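You operate a simulated robot arm through the tools that you are given. There is no shell and no other tool. Be economical: measure what you need, move in short steps, check, and stop when the job is done.

You are at the controls of a simulated robot arm. One attempt, no reset.

## Task
Roll the trolley up to the yellow line and brake it there.
Fine: first put the grey weight in bay two; brake off before it rolls, on again after; about at the line.

The check looks at the end state, three seconds after you hand in, the way a careful person would. Anything else that was tipped, shoved, dropped, spilled or broken makes it a failure.

## Robot
A 7-joint arm with a two-finger parallel gripper, fixed in place. Base frame: the origin is at the foot of the arm, x ahead of it, y to its left, z up; the work surface is at about z = 88. Readings come in cm, degrees, newtons and seconds.
With the tool pointing down near the work surface it reaches from about 22 to 74 cm from the base axis. Its first joint turns from -166.0 to 166.0 degrees. Payload 1.57 kg.
The tool frame sits at the grasp point between the pads (the TCP): z along the fingers, y along the line on which they close. The tips reach 3 cm beyond it. The gripper opens to 11 cm. The fingers are 2.4 cm wide and 1.2 cm thick; the gripper's body (4.8 by 11.2 cm) begins 7.8 cm behind the TCP.
Orientation is that of the tool frame in the base frame, as a unit quaternion [w, x, y, z]. With the fingers straight down and closing along the base's y, the tool's x points along the base's -x, its y along +y and its z along -z.

## Interface
- The arm moves only by the tool apply_moves. Its argument "rows" is a list of rows, each an object (a shift or turn left out is 0, a gripper value left out holds the last) with "travel": the shift along the tool's x, y, z in cm, a list of three; "angular": the turn, a rotation vector about the tool's x, y, z in degrees, a list of three; "gripper": the gripper command, from -1 (shut) to 1 (fully open), values between in proportion. In form: [{"travel": [dx, dy, dz], "angular": [wx, wy, wz], "gripper": gripper}, ...]. A call has 1 to 12 rows; each row shifts and turns the commanded pose from where the row before left it, along the tool's axes as they then stand. Each row takes 0.2 s and may step no farther than 5 cm and 8.6 degrees from the row before; otherwise, or with a gripper value out of range, the whole call is refused. Where a pose cannot be reached the arm comes as near as it can. A force on the tool above 50 N (or 10 N above the force at the start of the call, whichever is more), or a blocked arm, ends the call early, and 0.2 s more pass. Each finger travels about 4.5 cm/s and halts on what it meets, pressing with about 26 N; the grip force reading is that of the motor and also rises with nothing between the fingers. The clock runs only during rows and for 0.2 s after the last one: add rows that do not move to give the fingers time. It gives the time, the measured TCP pose, the force on the tool (base axes), the opening and the grip force at its end, in the units of the frame above (readings bear some noise).
- Cameras (640 x 400 px; columns grow to the right, rows downward): "scene" is fixed at [5.21, 64.95, 142.94]; the picture's right is [-0.89, -0.46, 0.00], its down [-0.25, 0.49, -0.83] and it looks along [0.38, -0.74, -0.56] (base axes); focal length 336 px, centre (320, 200). "wrist" rides on the gripper at [7, 1.6, -14.1] in the tool frame; the picture's right is [-0.23, 0.97, 0.00], its down [-0.86, -0.20, -0.48] and it looks along [-0.47, -0.11, 0.88] (tool axes); focal length 222 px, centre (320, 200). There is no depth. A picture from a camera that has moved, and an enlarged one, comes with that camera's place and axes in the base frame and with its lens.
- grab_frame(camera): a new picture of that camera. It takes no simulated time.
- slide_trunk(by): slides the trunk up (or, below 0, down) by that many cm; the arm rides with it, the base frame stays. It gives what a move gives, with no picture.
- enlarge(camera, box): a new picture of the part [left, top, right, bottom] of that camera's present view, enlarged. It takes no simulated time.
- hand_in(): hands the job in; it is judged then, once.

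Work in short steps. Places have to be worked out from the pictures, the camera data and where the tool is seen: move nearer, look again, correct. Check each grasp and each placing, and mend what went wrong. You have 120 turns and 64 pictures in all, those below and enlarged ones among them. Open the gripper and draw the arm clear of the work before you hand the job in, unless the task says otherwise; then end with one line.

The tools are called after "Call:" as a command line: name --argument value ..., lists and objects as JSON in quotes. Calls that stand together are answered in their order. apply_moves: Moves the arm, as the interface text tells. Its arguments: {"type":"object","properties":{"rows":{"type":"array","items":{"type":"object","properties":{"travel":{"type":"array","items":{"type":"number"}},"angular":{"type":"array","items":{"type":"number"}},"gripper":{"type":"number"}}}}},"required":["rows"]} The other tools are called the same way: slide_trunk (by) slides the trunk up or down; grab_frame (camera) takes a picture; enlarge (camera, box) takes an enlarged picture of a part of a camera's view; hand_in () hands the job in.

At the start:

```text
time_s: 0.0
ee_pos: [36.23, 8.69, 120.9]
orientation: [0.001, 0.0, 1.0, 0.0]
force: [1.1, -0.3, -0.3]
grip_width: 10.99
grasp_force: 0.1
trunk travel left (down, up): [-52.5, 6.5]
```

scene: 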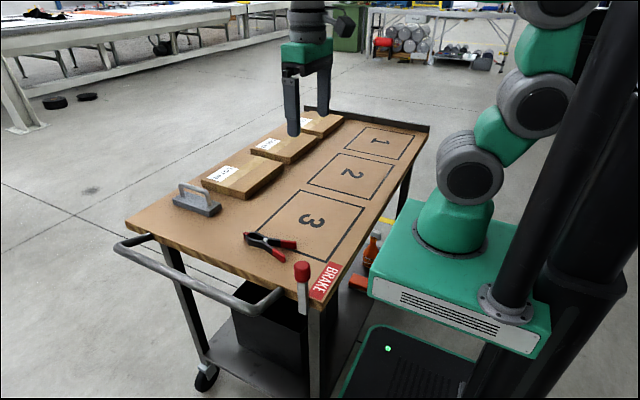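
wrist: 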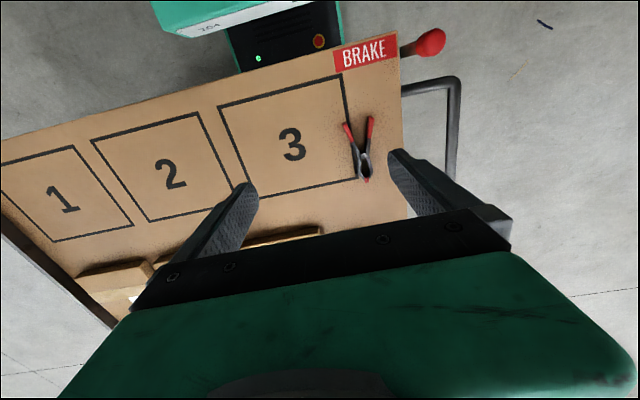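

I'll look closer at the scene: the brake, the weight, and the yellow line.

Call:
enlarge --camera "scene" --box '[220, 180, 420, 305]'

Call:
enlarge --camera "scene" --box '[100, 100, 340, 250]'

Call:
enlarge --camera "scene" --box '[340, 80, 520, 300]'

```text
3.20 times, centred on (320, 242) of scene
camera zoom: at [5.21, 64.95, 142.94], right [-0.89, -0.46, 0.0], down [-0.25, 0.49, -0.83], along [0.38, -0.74, -0.56], focal length 1076 px, centre (320, 64)
```

zoom: 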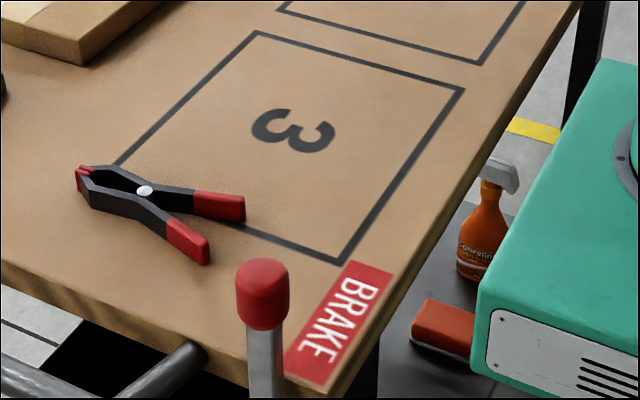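

```text
2.67 times, centred on (220, 175) of scene
camera zoom: at [5.21, 64.95, 142.94], right [-0.89, -0.46, 0.0], down [-0.25, 0.49, -0.83], along [0.38, -0.74, -0.56], focal length 896 px, centre (587, 267)
```

zoom: 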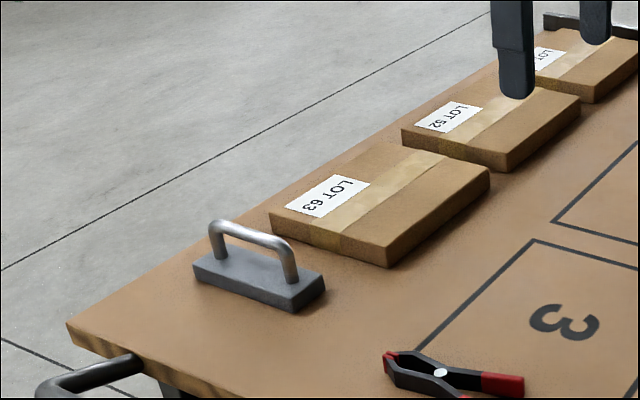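

```text
1.82 times, centred on (430, 190) of scene
camera zoom: at [5.21, 64.95, 142.94], right [-0.89, -0.46, 0.0], down [-0.25, 0.49, -0.83], along [0.38, -0.74, -0.56], focal length 611 px, centre (120, 218)
```

zoom: 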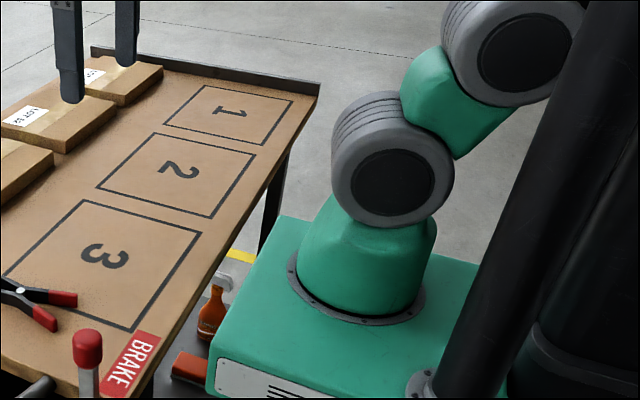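

Estimates: bay 2 about (40,-26), weight handle along x about (72,11), brake knob about (28,26,97), and the yellow line on the floor off toward -y. I move over toward the weight, staying high, and look.

Call:
apply_moves --rows '[{"travel": [-4, 0, 0.5]}, {"travel": [-4, 0, 1]}, {"travel": [-4, 0, 1]}, {"travel": [-4, 0, 1]}, {"travel": [-4, 0.5, 1]}, {"travel": [-4, 0.5, 1]}, {"travel": [-3, 0.5, 1]}, {"travel": [0, 0, 0]}]'

Call:
grab_frame --camera "wrist"

Call:
grab_frame --camera "scene"

```text
time_s: 1.8
ee_pos: [63.32, 10.45, 114.25]
orientation: [0.0, -0.001, 1.0, 0.0]
force: [-0.3, -0.8, -1.2]
grip_width: 11.02
grasp_force: 0.0
trunk travel left (down, up): [-52.5, 6.5]
```

```text
58 pictures are left
camera wrist: at [56.33, 11.91, 128.46], right [0.23, 0.97, 0.0], down [0.86, -0.2, 0.48], along [0.47, -0.11, -0.88], focal length 222 px, centre (320, 200)
```

wrist: 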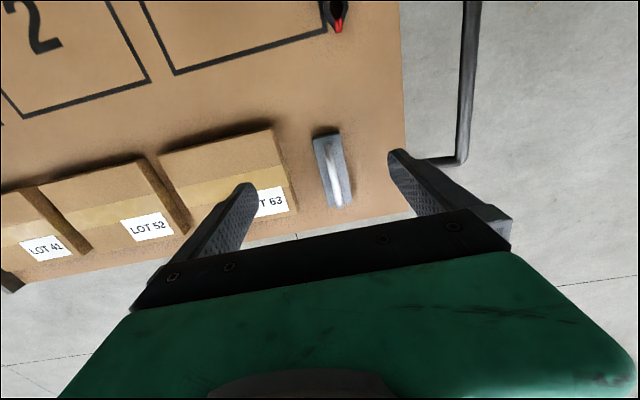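

```text
57 pictures are left
```

scene: 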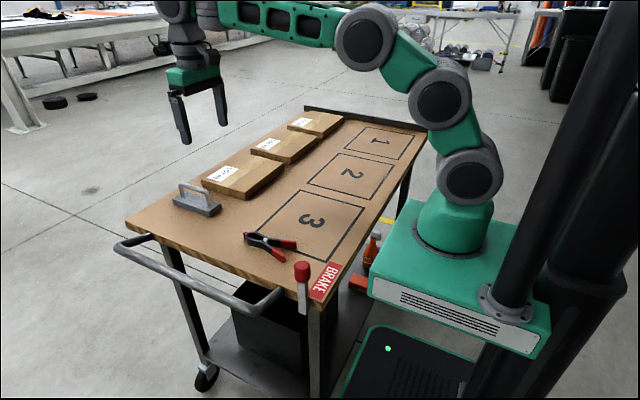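

The weight's base spans about x 64–78.5, y 8.6–13.1, with the handle top near z 95. I move above it with a reduced opening and descend partway.

Call:
apply_moves --rows '[{"travel": [-4, 0.25, 2], "gripper": 0.27}, {"travel": [-4, 0.3, 2]}, {"travel": [0, 0, 4]}, {"travel": [0, 0, 4]}, {"travel": [0, 0, 0]}]'

Call:
grab_frame --camera "wrist"

Call:
enlarge --camera "scene" --box '[130, 120, 290, 220]'

```text
time_s: 3.0
ee_pos: [69.93, 10.79, 102.59]
orientation: [0.0, 0.001, 1.0, 0.001]
force: [1.2, 0.6, -1.7]
grip_width: 7.0
grasp_force: 0.1
out of reach, approached as far as the arm can: row 2
trunk travel left (down, up): [-52.5, 6.5]
```

```text
56 pictures are left
camera wrist: at [62.87, 12.26, 116.86], right [0.23, 0.97, 0.0], down [0.86, -0.2, 0.48], along [0.47, -0.11, -0.88], focal length 222 px, centre (320, 200)
```

wrist: 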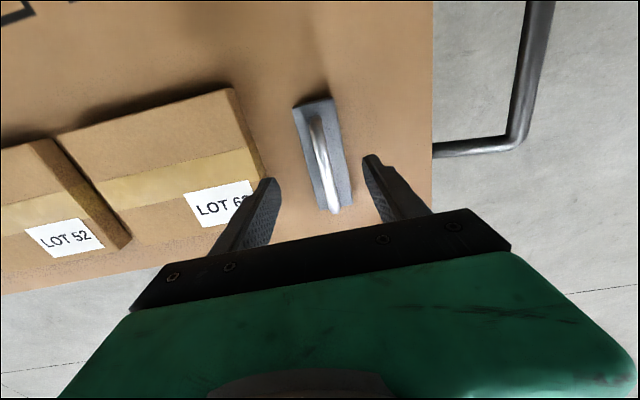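

```text
4.00 times, centred on (210, 170) of scene
camera zoom: at [5.21, 64.95, 142.94], right [-0.89, -0.46, 0.0], down [-0.25, 0.49, -0.83], along [0.38, -0.74, -0.56], focal length 1344 px, centre (760, 320)
```

zoom: 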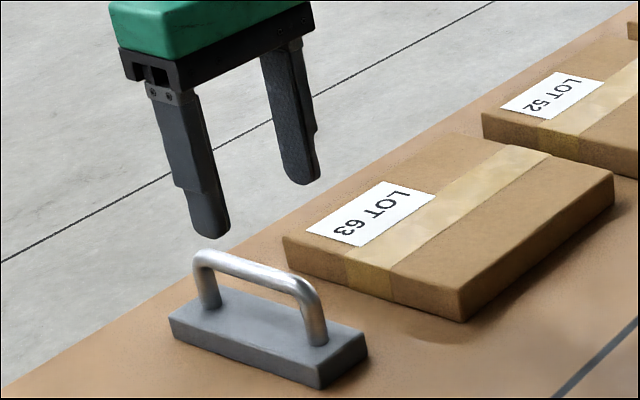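

Handle centre reads (71.4, 10.9). I descend while trying to gain 1.4 cm in x.

Call:
apply_moves --rows '[{"travel": [0, 0.1, 3]}, {"travel": [0, 0, 2.5]}, {"travel": [-0.7, 0, 1.3]}, {"travel": [-0.7, 0, 1.3]}, {"travel": [0, 0, 0]}]'

Call:
enlarge --camera "scene" --box '[130, 120, 290, 220]'

```text
time_s: 4.2
ee_pos: [71.41, 10.8, 94.65]
orientation: [0.001, 0.0, 1.0, 0.001]
force: [0.4, -0.3, 0.4]
grip_width: 6.98
grasp_force: 0.0
trunk travel left (down, up): [-52.5, 6.5]
```

```text
4.00 times, centred on (210, 170) of scene
camera zoom: at [5.21, 64.95, 142.94], right [-0.89, -0.46, 0.0], down [-0.25, 0.49, -0.83], along [0.38, -0.74, -0.56], focal length 1344 px, centre (760, 320)
```

zoom: 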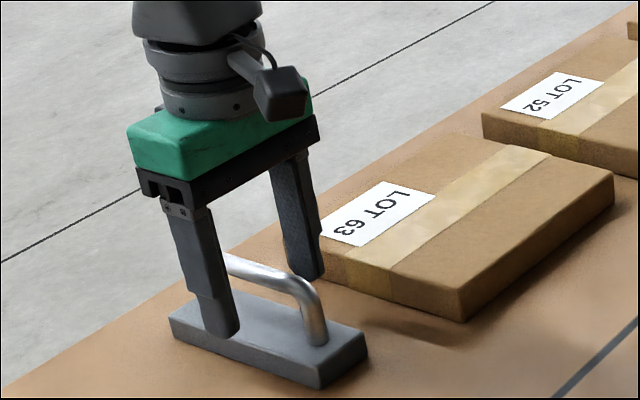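

Fingers straddle the handle. Closing, then a small lift.

Call:
apply_moves --rows '[{"gripper": -1}, {}, {}, {}, {}, {}, {"travel": [0, 0, -1]}, {"travel": [0, 0, -1.5]}, {}]'

Call:
enlarge --camera "scene" --box '[130, 120, 290, 220]'

```text
time_s: 6.2
ee_pos: [71.49, 10.77, 97.06]
orientation: [-0.001, 0.001, 1.0, 0.0]
force: [-0.4, -0.2, -9.8]
grip_width: 1.37
grasp_force: 25.6
trunk travel left (down, up): [-52.5, 6.5]
```

```text
4.00 times, centred on (210, 170) of scene
camera zoom: at [5.21, 64.95, 142.94], right [-0.89, -0.46, 0.0], down [-0.25, 0.49, -0.83], along [0.38, -0.74, -0.56], focal length 1344 px, centre (760, 320)
```

zoom: 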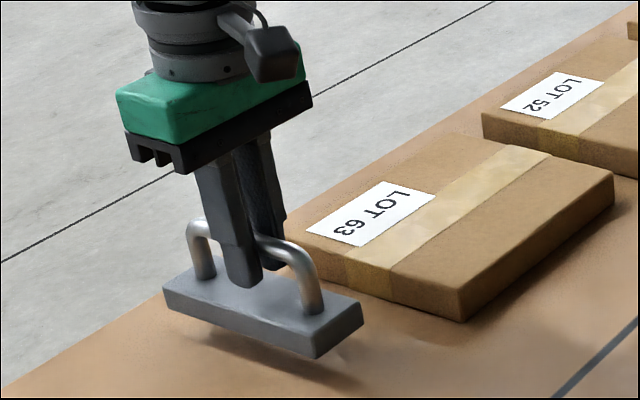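

Lifted level (~1 kg). I carry it back and across to bay 2 (centre about (39.5,-26.8)).

Call:
apply_moves --rows '[{"travel": [1, 0, -2.5]}, {"travel": [2.5, 0, -2.5]}, {"travel": [3.5, 0, -2]}, {"travel": [3.5, -2, 0]}, {"travel": [3.5, -3, 0]}, {"travel": [3, -3.5, 0]}, {"travel": [3, -3.5, 0]}, {"travel": [3, -3.5, 0]}, {"travel": [3, -3.5, 0]}, {"travel": [2, -3.5, 0]}, {"travel": [2, -3.5, 0]}, {"travel": [2, -3.5, 0]}]'

Call:
apply_moves --rows '[{"travel": [0, -3, 0]}, {"travel": [0, -3, 0]}, {"travel": [0, -2, 0]}, {}]'

Call:
grab_frame --camera "scene"

Call:
grab_frame --camera "wrist"

```text
time_s: 8.8
ee_pos: [39.22, -18.52, 104.12]
orientation: [0.0, -0.001, 1.0, 0.0]
force: [0.0, -0.9, -9.4]
grip_width: 1.36
grasp_force: 26.3
trunk travel left (down, up): [-52.5, 6.5]
```

```text
time_s: 9.8
ee_pos: [39.29, -26.62, 104.09]
orientation: [0.001, 0.0, 1.0, 0.001]
force: [1.0, 0.0, -9.6]
grip_width: 1.37
grasp_force: 25.9
trunk travel left (down, up): [-52.5, 6.5]
```

```text
52 pictures are left
```

scene: 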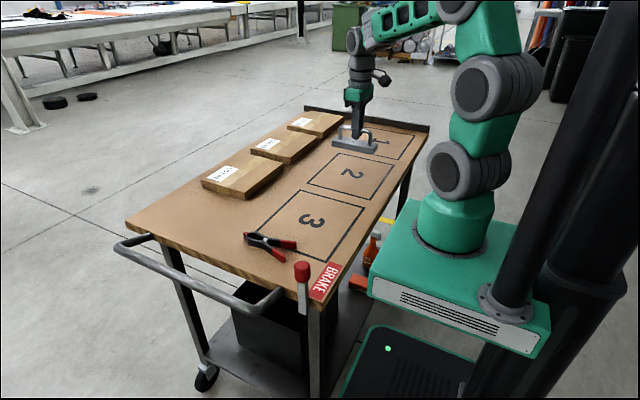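

```text
51 pictures are left
camera wrist: at [32.23, -25.24, 118.26], right [0.23, 0.97, 0.0], down [0.86, -0.2, 0.48], along [0.47, -0.11, -0.88], focal length 222 px, centre (320, 200)
```

wrist: 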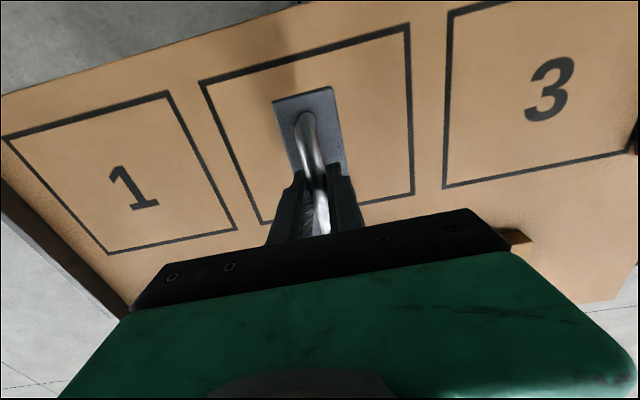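

Over the middle of bay two. Lowering 9.2 cm (it stood on the surface at TCP z 94.65).

Call:
apply_moves --rows '[{"travel": [0, -0.2, 3]}, {"travel": [0, 0, 3]}, {"travel": [0, 0, 2]}, {"travel": [0, 0, 1]}, {"travel": [0, 0, 0.3]}, {}]'

```text
time_s: 11.2
ee_pos: [39.65, -26.91, 94.89]
orientation: [0.0, 0.0, 1.0, 0.001]
force: [-0.5, 0.4, -10.0]
grip_width: 1.35
grasp_force: 26.1
trunk travel left (down, up): [-52.5, 6.5]
```

Weight is still carried (-10 N), so lower slightly more until it touches, then release.

Call:
apply_moves --rows '[{"travel": [0, 0, 0.2]}, {"travel": [0, 0, 0.15]}, {}]'

```text
time_s: 12.0
ee_pos: [39.51, -26.89, 94.59]
orientation: [0.001, 0.0, 1.0, 0.0]
force: [0.0, -1.4, -4.2]
grip_width: 1.39
grasp_force: 26.3
trunk travel left (down, up): [-52.5, 6.5]
```

Contact is taking load. Opening moderately and rising.

Call:
apply_moves --rows '[{"travel": [0, 0, 0.1], "gripper": 0}, {}, {}, {}, {"travel": [0, 0, -3]}, {"travel": [0, 0, -4]}, {"travel": [0, 0, -4]}, {"travel": [0, 0, -4]}, {"travel": [0, 0, -4]}, {}]'

Call:
grab_frame --camera "wrist"

```text
time_s: 14.2
ee_pos: [39.47, -26.95, 113.34]
orientation: [-0.001, -0.001, 1.0, 0.0]
force: [0.0, -0.8, -0.2]
grip_width: 5.52
grasp_force: 0.0
trunk travel left (down, up): [-52.5, 6.5]
```

```text
50 pictures are left
camera wrist: at [32.39, -25.39, 127.53], right [0.23, 0.97, 0.0], down [0.86, -0.2, 0.48], along [0.47, -0.11, -0.88], focal length 222 px, centre (320, 200)
```

wrist: 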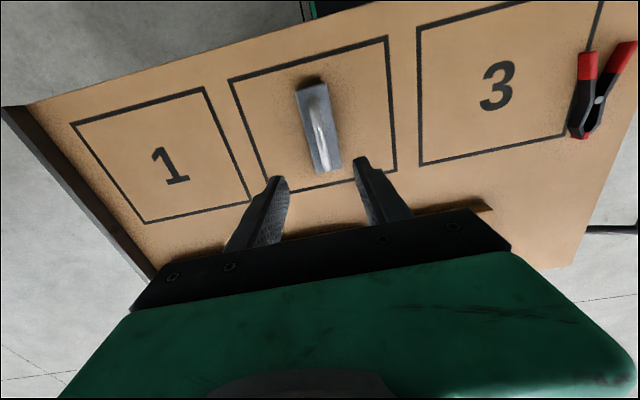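

Weight sits in bay two. Now I tilt the wrist camera toward -y to find the yellow line on the floor.

Call:
apply_moves --rows '[{"angular": [8, 0, 0], "travel": [0, 0, -2]}, {"angular": [8, 0, 0], "travel": [0, 0, -2]}, {"angular": [8, 0, 0]}, {"angular": [8, 0, 0]}, {"angular": [8, 0, 0]}, {}]'

Call:
grab_frame --camera "wrist"

```text
time_s: 15.6
ee_pos: [39.39, -26.52, 117.47]
orientation: [0.0, 0.0, 0.94, -0.342]
force: [0.0, -0.1, -0.1]
grip_width: 5.51
grasp_force: 0.1
trunk travel left (down, up): [-52.5, 6.5]
```

```text
49 pictures are left
camera wrist: at [32.35, -16.46, 127.22], right [0.23, 0.74, -0.63], down [0.85, 0.16, 0.49], along [0.47, -0.65, -0.6], focal length 222 px, centre (320, 200)
```

wrist: 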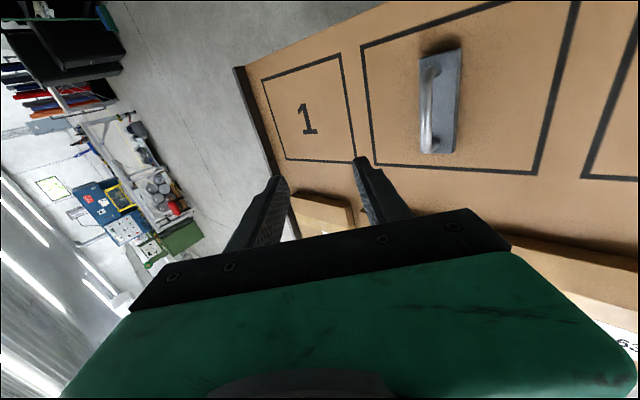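

The line at floor y≈-122 must be hidden under the deck edge from here. I move the camera further out toward -y.

Call:
apply_moves --rows '[{"travel": [0, -3.8, 3.2]}, {"travel": [0, -3.8, 3.2]}, {"travel": [0, -3.8, 3.2]}, {"travel": [0, -3.8, 3.2]}, {"travel": [0, -3.8, 3.2]}, {"travel": [0, -1, 0.8], "angular": [-8, 0, 0]}, {"angular": [-8, 0, 0]}, {}]'

Call:
grab_frame --camera "wrist"

```text
time_s: 17.4
ee_pos: [39.45, -52.79, 117.46]
orientation: [0.0, 0.0, 0.978, -0.207]
force: [0.9, -0.7, 0.3]
grip_width: 5.51
grasp_force: 0.0
trunk travel left (down, up): [-52.5, 6.5]
```

```text
48 pictures are left
camera wrist: at [32.45, -45.63, 129.68], right [0.23, 0.89, -0.39], down [0.85, 0.01, 0.52], along [0.47, -0.45, -0.76], focal length 222 px, centre (320, 200)
```

wrist: 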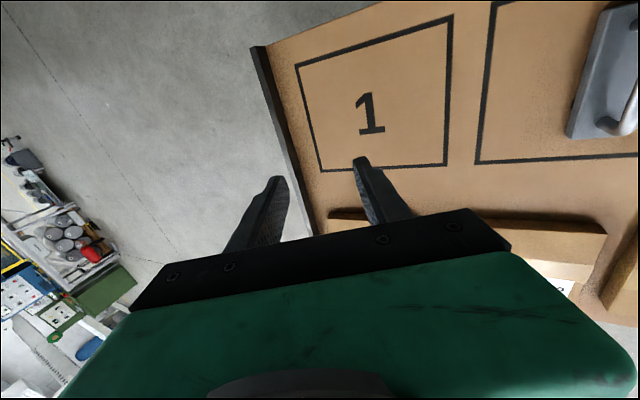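

Floor is visible only beyond y≈-135 here; consistent with a hidden line at -122. I untilt and move out to see just beyond the trolley end.

Call:
apply_moves --rows '[{"angular": [-8, 0, 0]}, {"angular": [-8, 0, 0]}, {"angular": [-8, 0, 0]}, {"travel": [2, -4, 0]}, {"travel": [2, -4, 0]}, {}]'

Call:
grab_frame --camera "wrist"

```text
time_s: 18.8
ee_pos: [37.32, -50.15, 114.0]
orientation: [0.002, -0.001, 0.999, -0.034]
force: [0.4, 0.5, 0.4]
grip_width: 5.49
grasp_force: 0.1
out of reach, approached as far as the arm can: row 1, 2, 3, 4, 5
trunk travel left (down, up): [-52.5, 6.5]
```

```text
47 pictures are left
camera wrist: at [30.29, -47.83, 128.06], right [0.23, 0.97, -0.07], down [0.85, -0.17, 0.49], along [0.47, -0.17, -0.87], focal length 222 px, centre (320, 200)
```

wrist: 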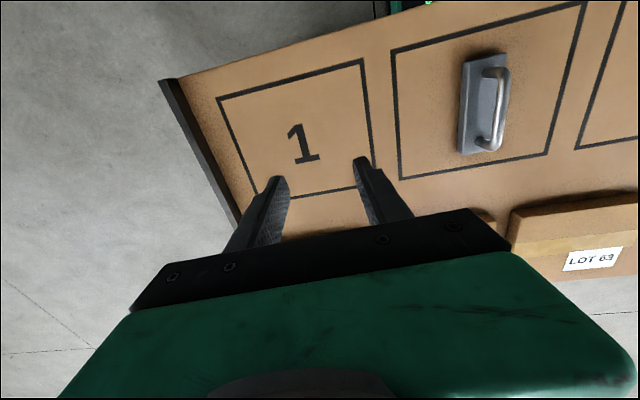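

Still hidden, but the line evidently doesn't extend to x<8. I'll yaw the camera to the outside (-y side) while lowering a bit, to look back at the floor by the trolley end.

Call:
apply_moves --rows '[{"travel": [0, 0, 3], "angular": [0, 0, -8]}, {"travel": [0, 0, 3], "angular": [0, 0, -8]}, {"travel": [0, 0, 2], "angular": [0, 0, -8]}, {"angular": [0, 0, -8]}, {"angular": [0, 0, -8]}, {"angular": [0, 0, -8]}, {"angular": [0, 0, -8]}, {"angular": [0, 0, -8]}, {"angular": [0, 0, -8]}, {"angular": [0, 0, -8]}, {"angular": [0, 0, -8]}, {}]'

Call:
grab_frame --camera "wrist"

```text
time_s: 21.4
ee_pos: [37.31, -50.87, 106.05]
orientation: [-0.024, -0.695, 0.718, -0.025]
force: [-1.0, 0.2, 0.5]
grip_width: 5.54
grasp_force: 0.1
trunk travel left (down, up): [-52.5, 6.5]
```

```text
46 pictures are left
camera wrist: at [35.41, -56.84, 120.64], right [-0.97, 0.26, -0.02], down [0.23, 0.88, 0.42], along [0.12, 0.4, -0.91], focal length 222 px, centre (320, 200)
```

wrist: 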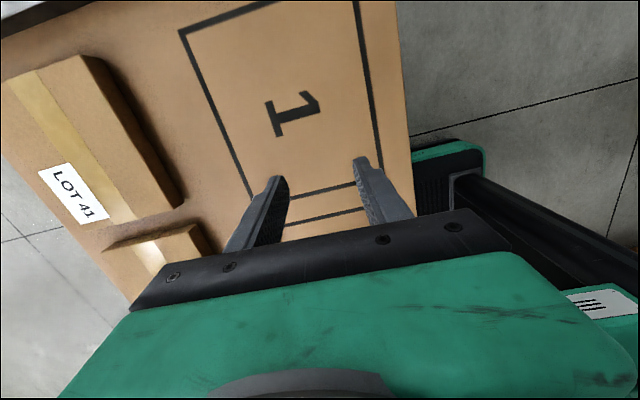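

Move further out toward -y (tool +x) for the look.

Call:
apply_moves --rows '[{"travel": [3, 2, 1]}, {"travel": [4, 2, 1]}, {"travel": [4, 2, 0]}, {"travel": [2, 2, 0]}, {"angular": [0, -8, 0]}, {"angular": [0, -8, 0]}, {}]'

Call:
grab_frame --camera "wrist"

```text
time_s: 23.0
ee_pos: [26.54, -58.5, 103.57]
orientation: [0.077, -0.691, 0.715, 0.072]
force: [0.2, 0.1, -0.4]
grip_width: 5.5
grasp_force: 0.0
out of reach, approached as far as the arm can: row 4, 5, 6
trunk travel left (down, up): [-52.5, 6.5]
```

```text
45 pictures are left
camera wrist: at [24.46, -68.29, 115.93], right [-0.97, 0.26, 0.04], down [0.22, 0.73, 0.65], along [0.13, 0.64, -0.76], focal length 222 px, centre (320, 200)
```

wrist: 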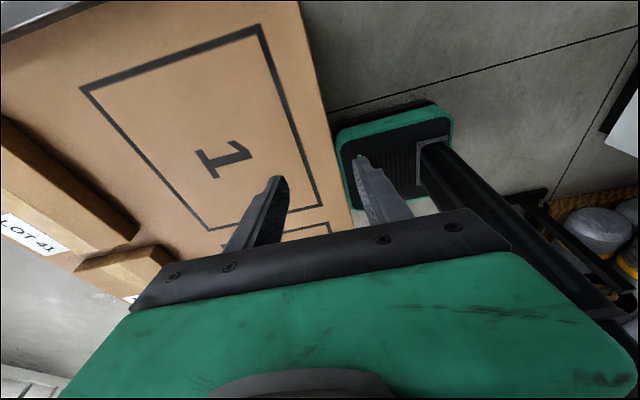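

Tilt the other way for the outward floor view.

Call:
apply_moves --rows '[{"angular": [0, 8, 0]}, {"angular": [0, 8, 0]}, {"angular": [0, 8, 0], "travel": [1, 0, 0]}, {"angular": [0, 8, 0], "travel": [1, 0, 0]}, {}]'

Call:
grab_frame --camera "wrist"

```text
time_s: 24.2
ee_pos: [27.12, -61.82, 104.61]
orientation: [-0.125, -0.685, 0.708, -0.123]
force: [0.1, -0.4, -0.3]
grip_width: 5.52
grasp_force: 0.0
out of reach, approached as far as the arm can: row 1
trunk travel left (down, up): [-52.5, 6.5]
```

```text
44 pictures are left
camera wrist: at [25.24, -63.63, 120.32], right [-0.97, 0.25, -0.08], down [0.23, 0.96, 0.16], along [0.12, 0.13, -0.98], focal length 222 px, centre (320, 200)
```

wrist: 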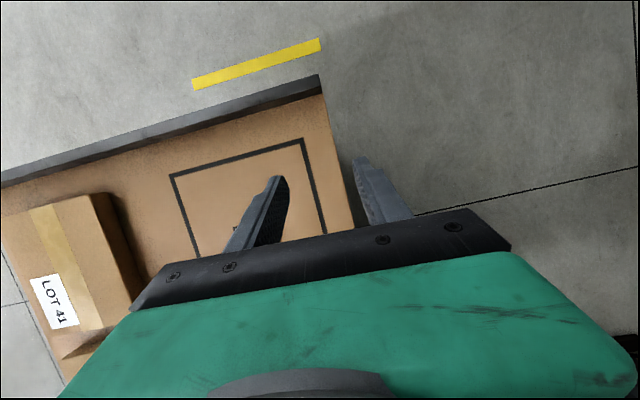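

Line clearly seen: x 21–91, y ≈ -123; the trolley's front end is at y ≈ -74.5, so it must roll ≈48 cm toward -y. Now back to standard orientation and over to the brake.

Call:
apply_moves --rows '[{"angular": [0, -8, 0], "travel": [-3, 0, -2]}, {"angular": [0, -8, 0], "travel": [-4, 0, -2]}, {"angular": [0, -4, 0], "travel": [-4, 0, -3]}, {"travel": [-4.5, 0, -2], "angular": [0, 0, 0]}, {"travel": [-4.5, 0, -2]}, {"travel": [-4.5, -1, 0]}, {"angular": [0, 0, 8]}, {"angular": [0, 0, 8]}, {"angular": [0, 0, 8]}, {"angular": [0, 0, 8]}, {"angular": [0, 0, 8]}, {"angular": [0, 0, 8]}]'

Call:
apply_moves --rows '[{"angular": [0, 0, 8]}, {"angular": [0, 0, 8]}, {"angular": [0, 0, 8]}, {"angular": [0, 0, 8]}, {"angular": [0, 0, 8]}, {"travel": [0, 4.5, 0]}, {"travel": [0, 4.5, 0]}, {"travel": [0, 4.5, 0]}, {"travel": [0, 4.5, 0]}, {"travel": [0, 4.5, 0]}, {}]'

```text
time_s: 26.8
ee_pos: [28.78, -36.34, 113.42]
orientation: [0.001, -0.341, 0.94, -0.001]
force: [-0.2, -0.1, -0.5]
grip_width: 5.5
grasp_force: 0.1
trunk travel left (down, up): [-52.5, 6.5]
```

```text
time_s: 29.2
ee_pos: [28.49, -13.76, 113.18]
orientation: [0.0, -0.001, 1.0, 0.0]
force: [0.4, 0.1, 0.3]
grip_width: 5.52
grasp_force: 0.1
trunk travel left (down, up): [-52.5, 6.5]
```

Continue to hover near the brake lever for a close look.

Call:
apply_moves --rows '[{"travel": [0, 4.5, -0.5]}, {"travel": [0, 4.5, -0.5]}, {"travel": [-0.5, 4.5, -0.5]}, {"travel": [-0.5, 4.5, 0]}, {"travel": [-0.5, 4.5, 0]}, {"travel": [-0.5, 4.5, 0]}, {"travel": [0, 4, 0]}, {}]'

Call:
grab_frame --camera "wrist"

Call:
grab_frame --camera "scene"

```text
time_s: 31.0
ee_pos: [30.67, 17.24, 114.81]
orientation: [0.002, 0.0, 1.0, 0.0]
force: [-0.1, 0.6, 0.2]
grip_width: 5.52
grasp_force: 0.0
trunk travel left (down, up): [-52.5, 6.5]
```

```text
43 pictures are left
camera wrist: at [23.57, 18.74, 128.87], right [0.23, 0.97, 0.0], down [0.85, -0.2, 0.48], along [0.47, -0.11, -0.88], focal length 222 px, centre (320, 200)
```

wrist: 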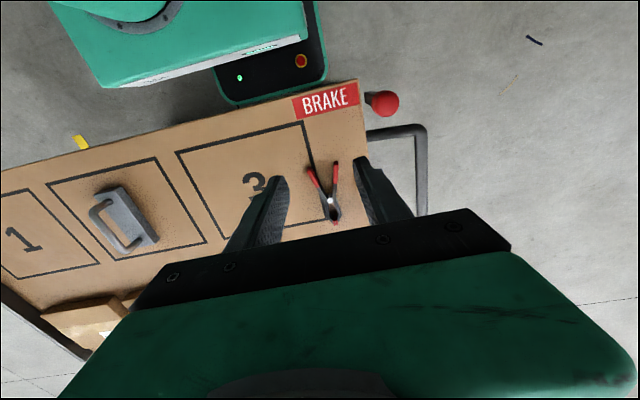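

```text
42 pictures are left
```

scene: 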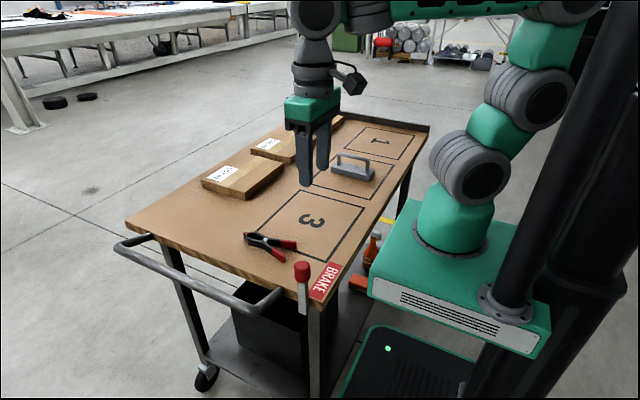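

Zoom on the brake from both cameras.

Call:
enlarge --camera "scene" --box '[270, 245, 366, 305]'

Call:
enlarge --camera "wrist" --box '[280, 60, 440, 160]'

```text
6.67 times, centred on (318, 275) of scene
camera zoom: at [5.21, 64.95, 142.94], right [-0.89, -0.46, 0.0], down [-0.25, 0.49, -0.83], along [0.38, -0.74, -0.56], focal length 2240 px, centre (333, -300)
```

zoom: 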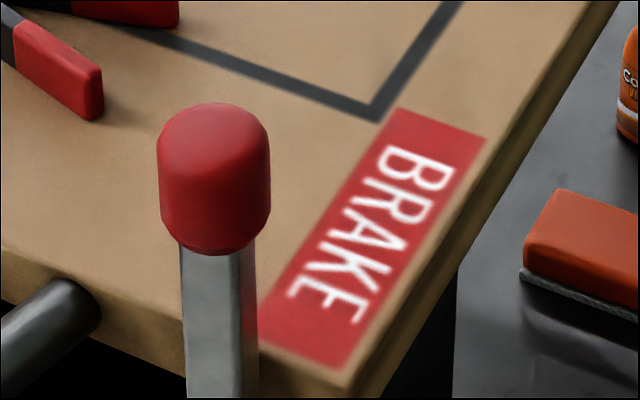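

```text
4.00 times, centred on (360, 110) of wrist
camera zoom: at [23.57, 18.74, 128.87], right [0.23, 0.97, 0.0], down [0.85, -0.2, 0.48], along [0.47, -0.11, -0.88], focal length 888 px, centre (160, 560)
```

zoom: 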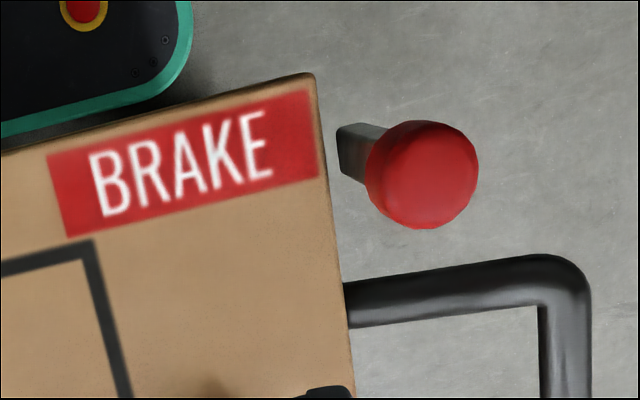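

Knob centre triangulates to (28.6, 26.6, 96.6), about 3.2 cm wide. I need to see the stem's pivot to learn which way it swings.

Call:
enlarge --camera "scene" --box '[250, 250, 370, 400]'

Call:
enlarge --camera "scene" --box '[100, 230, 340, 400]'

```text
2.67 times, centred on (310, 325) of scene
camera zoom: at [5.21, 64.95, 142.94], right [-0.89, -0.46, 0.0], down [-0.25, 0.49, -0.83], along [0.38, -0.74, -0.56], focal length 896 px, centre (347, -133)
```

zoom: 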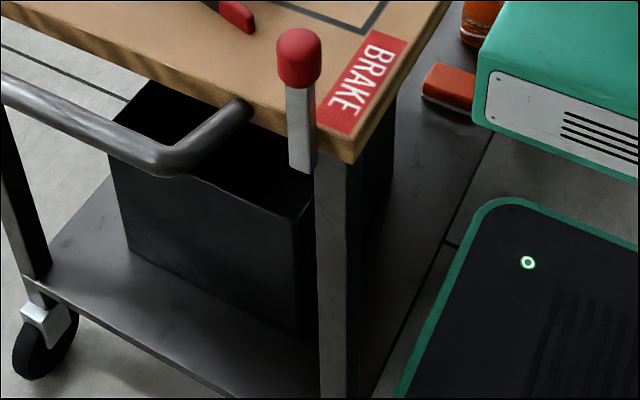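

```text
2.35 times, centred on (220, 315) of scene
camera zoom: at [5.21, 64.95, 142.94], right [-0.89, -0.46, 0.0], down [-0.25, 0.49, -0.83], along [0.38, -0.74, -0.56], focal length 791 px, centre (555, -71)
```

zoom: 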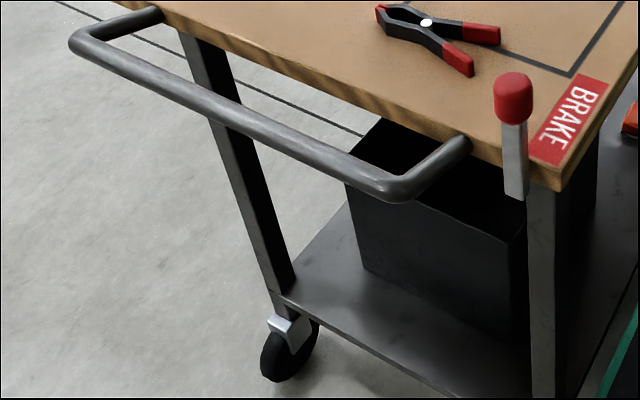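

Lever stands vertically just off the end face (y≈24.6), bottom around z 84, likely pivoting there. I'll straddle the knob with the fingers (closing along y) and feel which way it moves.

Call:
apply_moves --rows '[{"travel": [1, 4, 1], "gripper": 0.2}, {"travel": [1.1, 4, 3]}, {"travel": [0, 1.3, 4]}, {"travel": [0, 0, 3]}, {}, {}]'

Call:
enlarge --camera "scene" --box '[250, 200, 366, 305]'

Call:
grab_frame --camera "wrist"

```text
refused: row 2 steps farther than a row can; nothing moved
```

```text
3.81 times, centred on (308, 252) of scene
camera zoom: at [5.21, 64.95, 142.94], right [-0.89, -0.46, 0.0], down [-0.25, 0.49, -0.83], along [0.38, -0.74, -0.56], focal length 1280 px, centre (366, 0)
```

zoom: 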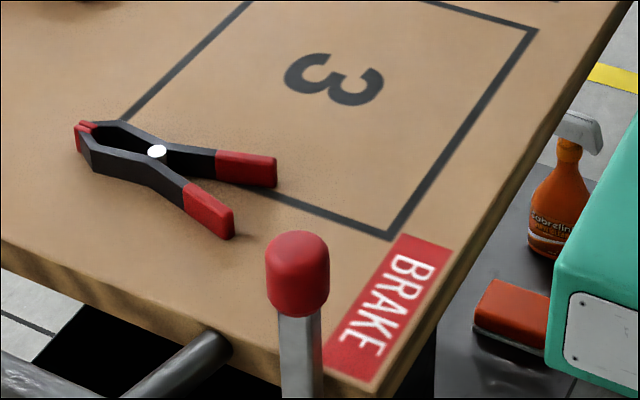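

```text
36 pictures are left
camera wrist: at [23.57, 18.74, 128.87], right [0.23, 0.97, 0.0], down [0.85, -0.2, 0.48], along [0.47, -0.11, -0.88], focal length 222 px, centre (320, 200)
```

wrist: 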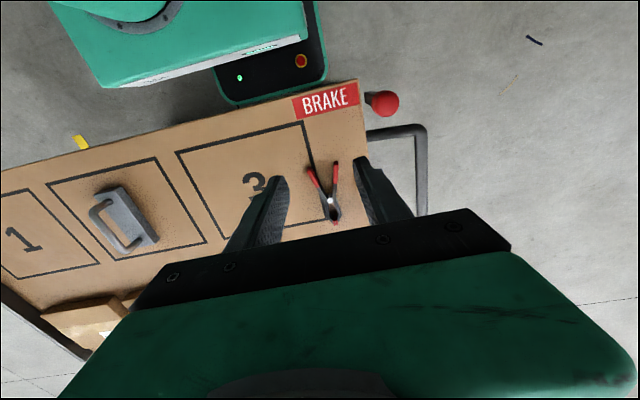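

One row was too long; resend with shorter steps.

Call:
apply_moves --rows '[{"travel": [1, 4, 1], "gripper": 0.2}, {"travel": [1.1, 4, 2]}, {"travel": [0, 1.3, 4]}, {"travel": [0, 0, 4]}, {}, {}]'

Call:
enlarge --camera "scene" --box '[250, 200, 366, 305]'

```text
time_s: 32.4
ee_pos: [28.63, 26.45, 103.9]
orientation: [0.002, 0.001, 1.0, 0.0]
force: [-0.4, 0.0, -0.4]
grip_width: 6.6
grasp_force: 0.1
trunk travel left (down, up): [-52.5, 6.5]
```

```text
3.81 times, centred on (308, 252) of scene
camera zoom: at [5.21, 64.95, 142.94], right [-0.89, -0.46, 0.0], down [-0.25, 0.49, -0.83], along [0.38, -0.74, -0.56], focal length 1280 px, centre (366, 0)
```

zoom: 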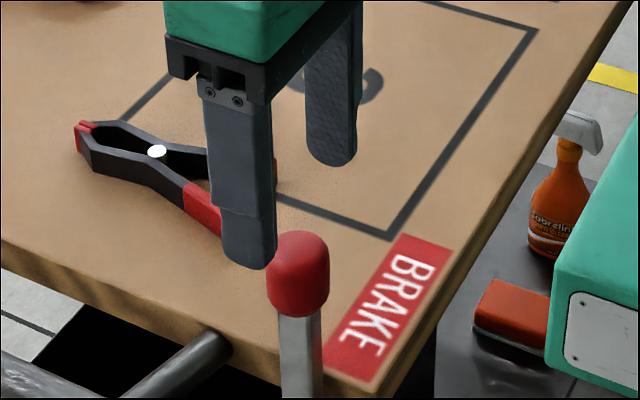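

Aligned. Descend around the knob and close gently.

Call:
apply_moves --rows '[{"travel": [-0.2, 0.1, 3]}, {"travel": [0, 0, 2.5]}, {"travel": [0, 0, 1.7]}, {}]'

Call:
apply_moves --rows '[{"gripper": -0.1}, {"gripper": -0.3}, {"gripper": -0.5}, {}, {}]'

Call:
enlarge --camera "scene" --box '[250, 200, 366, 305]'

```text
time_s: 33.4
ee_pos: [28.8, 26.67, 96.68]
orientation: [0.001, -0.002, 1.0, 0.0]
force: [-0.6, 0.3, 0.0]
grip_width: 6.6
grasp_force: 0.0
trunk travel left (down, up): [-52.5, 6.5]
```

```text
time_s: 34.6
ee_pos: [28.87, 26.49, 96.66]
orientation: [0.001, -0.001, 1.0, 0.0]
force: [-0.6, 0.0, 0.0]
grip_width: 3.11
grasp_force: 36.7
trunk travel left (down, up): [-52.5, 6.5]
```

```text
3.81 times, centred on (308, 252) of scene
camera zoom: at [5.21, 64.95, 142.94], right [-0.89, -0.46, 0.0], down [-0.25, 0.49, -0.83], along [0.38, -0.74, -0.56], focal length 1280 px, centre (366, 0)
```

zoom: 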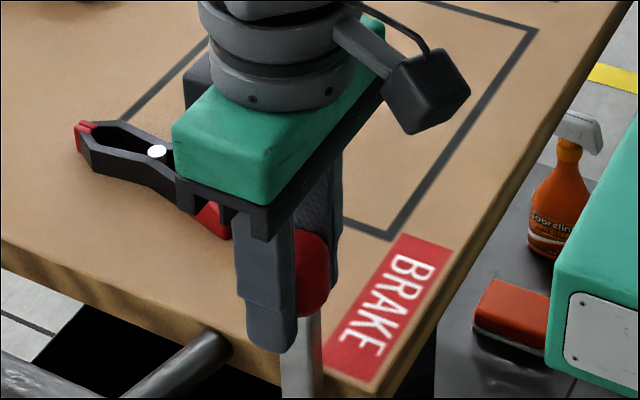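

Knob is held (3.1 cm). Nudge +x by small steps and read the force.

Call:
apply_moves --rows '[{"travel": [-0.4, 0, 0]}, {"travel": [-0.4, 0, 0]}, {}]'

```text
time_s: 35.4
ee_pos: [29.44, 26.53, 96.59]
orientation: [0.001, -0.001, 1.0, -0.001]
force: [-13.4, 6.1, -2.7]
grip_width: 3.11
grasp_force: 39.8
trunk travel left (down, up): [-52.5, 6.5]
```

+x resists (13 N). Return and test -x.

Call:
apply_moves --rows '[{"travel": [0.4, 0, 0]}, {"travel": [0.4, 0, 0]}, {}]'

Call:
apply_moves --rows '[{"travel": [0.4, 0, 0]}, {"travel": [0.4, 0, 0]}, {}]'

```text
time_s: 36.2
ee_pos: [28.93, 26.51, 96.71]
orientation: [0.001, 0.001, 1.0, 0.0]
force: [9.6, -0.1, -5.2]
grip_width: 3.1
grasp_force: 40.1
trunk travel left (down, up): [-52.5, 6.5]
```

```text
time_s: 37.0
ee_pos: [28.35, 26.59, 96.66]
orientation: [0.001, 0.0, 1.0, 0.002]
force: [29.5, 0.7, 4.5]
grip_width: 3.09
grasp_force: 40.3
trunk travel left (down, up): [-52.5, 6.5]
```

Both x directions resist. Return to neutral and test +y (outward).

Call:
apply_moves --rows '[{"travel": [-0.5, 0, 0]}, {}]'

Call:
apply_moves --rows '[{"travel": [0, 0.4, 0]}, {"travel": [0, 0.4, 0]}, {}]'

```text
time_s: 37.6
ee_pos: [28.39, 26.6, 96.69]
orientation: [0.001, -0.003, 1.0, 0.001]
force: [0.7, 9.8, 20.0]
grip_width: 3.08
grasp_force: 39.6
trunk travel left (down, up): [-52.5, 6.5]
```

```text
time_s: 38.4
ee_pos: [28.43, 26.55, 96.71]
orientation: [0.0, 0.003, 1.0, -0.001]
force: [-0.6, -41.9, 25.2]
grip_width: 3.12
grasp_force: 40.4
trunk travel left (down, up): [-52.5, 6.5]
```

+y is rigid, so it swings in x. Back off in y, open and see whether the knob moved.

Call:
apply_moves --rows '[{"travel": [0, -0.4, 0]}, {"travel": [0, -0.4, 0]}, {"gripper": 0.2}, {}, {}, {"travel": [0, 0, -3]}, {"travel": [0, 0, -4]}, {}]'

Call:
enlarge --camera "scene" --box '[250, 200, 366, 305]'

```text
time_s: 40.2
ee_pos: [28.57, 26.33, 103.51]
orientation: [0.001, 0.001, 1.0, 0.0]
force: [0.1, -0.7, -0.1]
grip_width: 6.63
grasp_force: 0.1
trunk travel left (down, up): [-52.5, 6.5]
```

```text
3.81 times, centred on (308, 252) of scene
camera zoom: at [5.21, 64.95, 142.94], right [-0.89, -0.46, 0.0], down [-0.25, 0.49, -0.83], along [0.38, -0.74, -0.56], focal length 1280 px, centre (366, 0)
```

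zoom: 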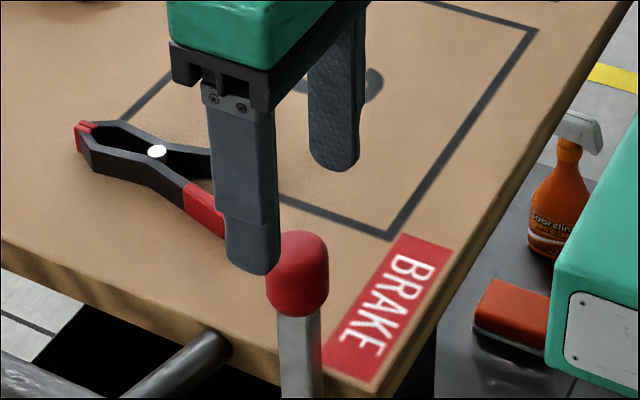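

The knob hasn't moved—fingers slipped. The stem is a flat bar (≈2 cm in x, 0.8 in y), so it should swing in x. I'll push with closed fingers from the -x side.

Call:
apply_moves --rows '[{"travel": [2, 0.2, 0], "gripper": -1}, {"travel": [1.8, 0, 0]}, {}, {}, {}, {"travel": [0, 0, 3]}, {"travel": [0, 0, 3.5]}, {}]'

Call:
apply_moves --rows '[{"travel": [-0.5, 0, 0]}, {"travel": [-0.5, 0, 0]}, {"travel": [-0.3, 0, 0]}, {"travel": [-0.3, 0, 0]}, {}]'

```text
time_s: 42.0
ee_pos: [24.71, 26.78, 97.07]
orientation: [0.001, -0.001, 1.0, 0.0]
force: [0.6, -0.4, 0.1]
grip_width: 0.0
grasp_force: 21.4
trunk travel left (down, up): [-52.5, 6.5]
```

```text
time_s: 43.2
ee_pos: [26.35, 26.8, 97.02]
orientation: [0.002, -0.001, 1.0, 0.0]
force: [-2.9, 0.9, 0.6]
grip_width: 0.0
grasp_force: 21.6
trunk travel left (down, up): [-52.5, 6.5]
```

Light contact (-3 N) and moved past expected contact. Continue +x and watch.

Call:
apply_moves --rows '[{"travel": [-0.5, 0, 0]}, {"travel": [-0.5, 0, 0]}, {}]'

Call:
enlarge --camera "scene" --box '[250, 200, 366, 305]'

```text
time_s: 44.0
ee_pos: [27.3, 26.71, 97.03]
orientation: [0.002, 0.0, 1.0, 0.001]
force: [-2.1, 0.6, -0.5]
grip_width: 0.0
grasp_force: 21.1
trunk travel left (down, up): [-52.5, 6.5]
```

```text
3.81 times, centred on (308, 252) of scene
camera zoom: at [5.21, 64.95, 142.94], right [-0.89, -0.46, 0.0], down [-0.25, 0.49, -0.83], along [0.38, -0.74, -0.56], focal length 1280 px, centre (366, 0)
```

zoom: 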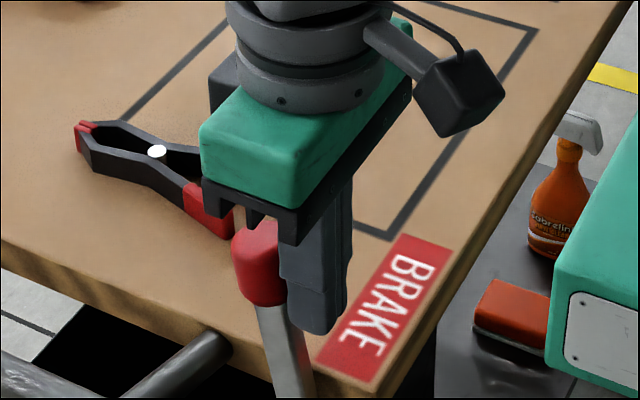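

The lever swings toward +x easily. Continue until it stops.

Call:
apply_moves --rows '[{"travel": [-0.8, 0, 0.1]}, {"travel": [-0.8, 0, 0.2]}, {"travel": [-0.8, 0, 0.3]}, {"travel": [-0.8, 0, 0.3]}, {}]'

Call:
enlarge --camera "scene" --box '[250, 200, 366, 305]'

```text
time_s: 45.2
ee_pos: [30.75, 26.71, 96.19]
orientation: [0.001, 0.0, 1.0, 0.001]
force: [-0.1, -0.1, 0.1]
grip_width: 0.0
grasp_force: 21.5
trunk travel left (down, up): [-52.5, 6.5]
```

```text
3.81 times, centred on (308, 252) of scene
camera zoom: at [5.21, 64.95, 142.94], right [-0.89, -0.46, 0.0], down [-0.25, 0.49, -0.83], along [0.38, -0.74, -0.56], focal length 1280 px, centre (366, 0)
```

zoom: 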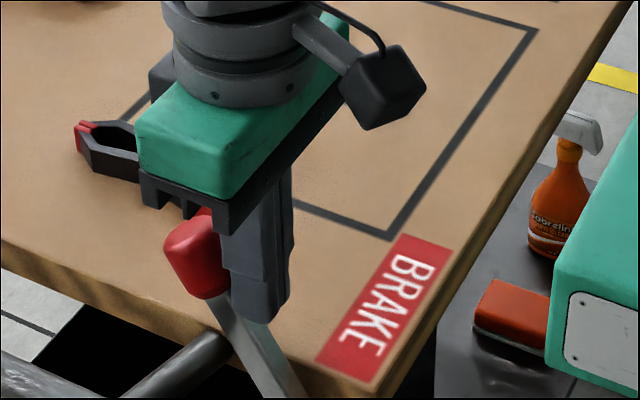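

Force dropped to zero — likely passed a toggle. Push a bit more to find the stop.

Call:
apply_moves --rows '[{"travel": [-0.7, 0, 0.3]}, {"travel": [-0.7, 0, 0.3]}, {}]'

Call:
apply_moves --rows '[{"travel": [-0.7, 0, 0.3]}, {"travel": [-0.7, 0, 0.3]}, {}]'

Call:
enlarge --camera "scene" --box '[220, 200, 366, 305]'

```text
time_s: 46.0
ee_pos: [32.03, 26.62, 95.68]
orientation: [0.002, 0.0, 1.0, 0.0]
force: [-0.5, 0.2, -1.0]
grip_width: 0.02
grasp_force: 20.8
trunk travel left (down, up): [-52.5, 6.5]
```

```text
time_s: 46.8
ee_pos: [33.52, 26.7, 95.12]
orientation: [0.0, 0.0, 1.0, 0.0]
force: [0.3, 0.2, 0.4]
grip_width: 0.0
grasp_force: 20.9
trunk travel left (down, up): [-52.5, 6.5]
```

```text
3.81 times, centred on (293, 252) of scene
camera zoom: at [5.21, 64.95, 142.94], right [-0.89, -0.46, 0.0], down [-0.25, 0.49, -0.83], along [0.38, -0.74, -0.56], focal length 1280 px, centre (423, 0)
```

zoom: 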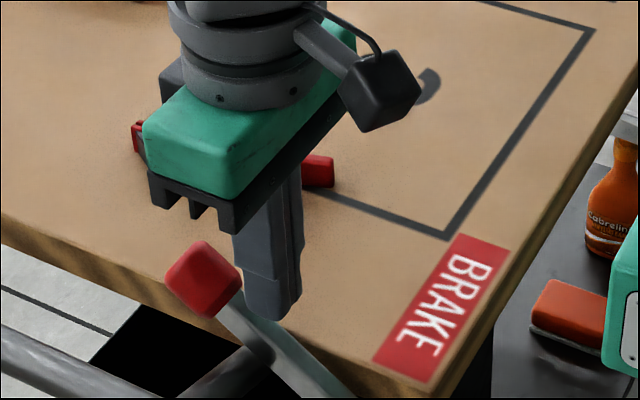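

Still swinging freely (~45°). Continue lowering and pushing.

Call:
apply_moves --rows '[{"travel": [-0.7, 0, 0.4]}, {"travel": [-0.7, 0, 0.4]}, {"travel": [-0.7, 0, 0.4]}, {}]'

Call:
enlarge --camera "scene" --box '[220, 200, 366, 305]'

```text
time_s: 47.7
ee_pos: [34.84, 26.66, 94.27]
orientation: [-0.002, -0.005, 1.0, 0.0]
force: [-28.7, -2.5, 30.3]
grip_width: 0.0
grasp_force: 21.5
trunk travel left (down, up): [-52.5, 6.5]
stopped in row 4: the force on the tool passed its limit (the readings are from after the stop); the commanded pose is now the measured one
```

```text
3.81 times, centred on (293, 252) of scene
camera zoom: at [5.21, 64.95, 142.94], right [-0.89, -0.46, 0.0], down [-0.25, 0.49, -0.83], along [0.38, -0.74, -0.56], focal length 1280 px, centre (423, 0)
```

zoom: 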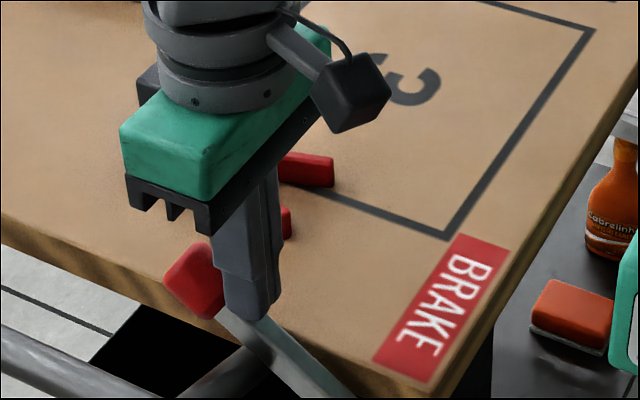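

The lever hit its end stop at ~45° (brake off, presumably). I back off, rise, and move over the handle bar's middle to look.

Call:
apply_moves --rows '[{"travel": [0.8, 0, -0.5]}, {"travel": [0, 0, -4]}, {"travel": [0, 0, -4]}, {"travel": [0, 0, -4]}, {"travel": [-4, 0.5, -2], "gripper": 0.3}, {"travel": [-4, 0.5, 0]}, {"travel": [-4, 0.5, 0]}, {"travel": [-4, 0.5, 0]}, {"travel": [-4, 0.5, 0]}, {}]'

Call:
grab_frame --camera "wrist"

Call:
enlarge --camera "scene" --box '[100, 200, 340, 350]'

```text
time_s: 49.9
ee_pos: [54.6, 29.52, 108.36]
orientation: [-0.002, -0.002, 1.0, -0.001]
force: [0.6, 0.2, 0.4]
grip_width: 7.14
grasp_force: 0.1
trunk travel left (down, up): [-52.5, 6.5]
```

```text
28 pictures are left
camera wrist: at [47.63, 31.06, 122.42], right [0.22, 0.97, 0.0], down [0.86, -0.2, 0.48], along [0.46, -0.11, -0.88], focal length 222 px, centre (320, 200)
```

wrist: 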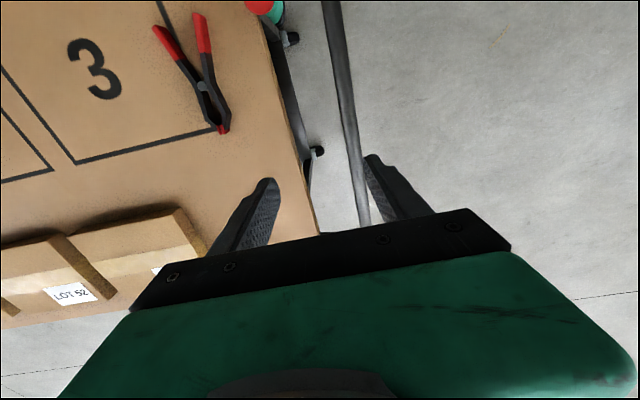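

```text
2.67 times, centred on (220, 275) of scene
camera zoom: at [5.21, 64.95, 142.94], right [-0.89, -0.46, 0.0], down [-0.25, 0.49, -0.83], along [0.38, -0.74, -0.56], focal length 896 px, centre (587, 0)
```

zoom: 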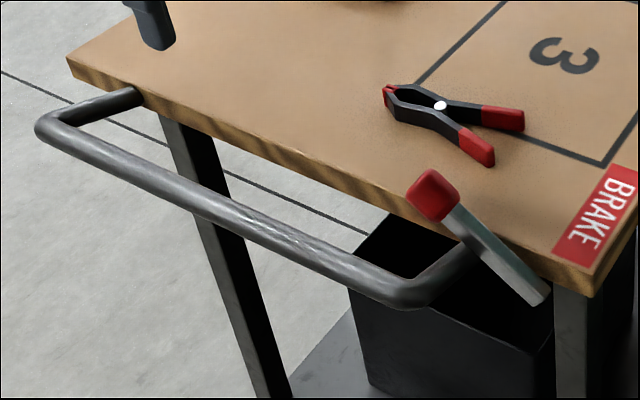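

Lever stays at 45°. Handle bar triangulates to y≈33.6, z≈89. Descend straddling it.

Call:
apply_moves --rows '[{"travel": [0, 2, 2]}, {"travel": [0, 2, 3]}, {"travel": [0, 0.1, 4]}, {"travel": [0, 0, 4]}, {}]'

Call:
enlarge --camera "scene" --box '[100, 180, 340, 330]'

Call:
grab_frame --camera "wrist"

```text
time_s: 51.1
ee_pos: [54.65, 33.31, 95.42]
orientation: [-0.001, -0.002, 1.0, 0.0]
force: [0.0, -0.3, -0.2]
grip_width: 7.15
grasp_force: 0.1
trunk travel left (down, up): [-52.5, 6.5]
```

```text
2.67 times, centred on (220, 255) of scene
camera zoom: at [5.21, 64.95, 142.94], right [-0.89, -0.46, 0.0], down [-0.25, 0.49, -0.83], along [0.38, -0.74, -0.56], focal length 896 px, centre (587, 53)
```

zoom: 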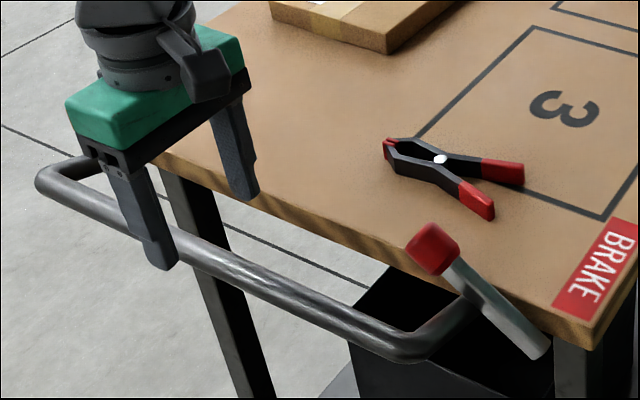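

```text
25 pictures are left
camera wrist: at [47.59, 34.92, 109.54], right [0.22, 0.97, 0.0], down [0.86, -0.2, 0.48], along [0.46, -0.11, -0.88], focal length 222 px, centre (320, 200)
```

wrist: 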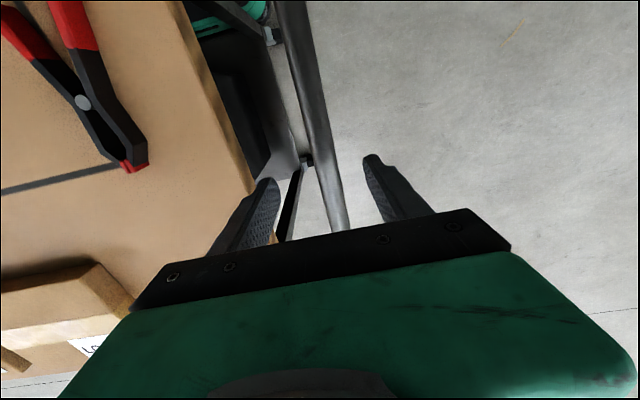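

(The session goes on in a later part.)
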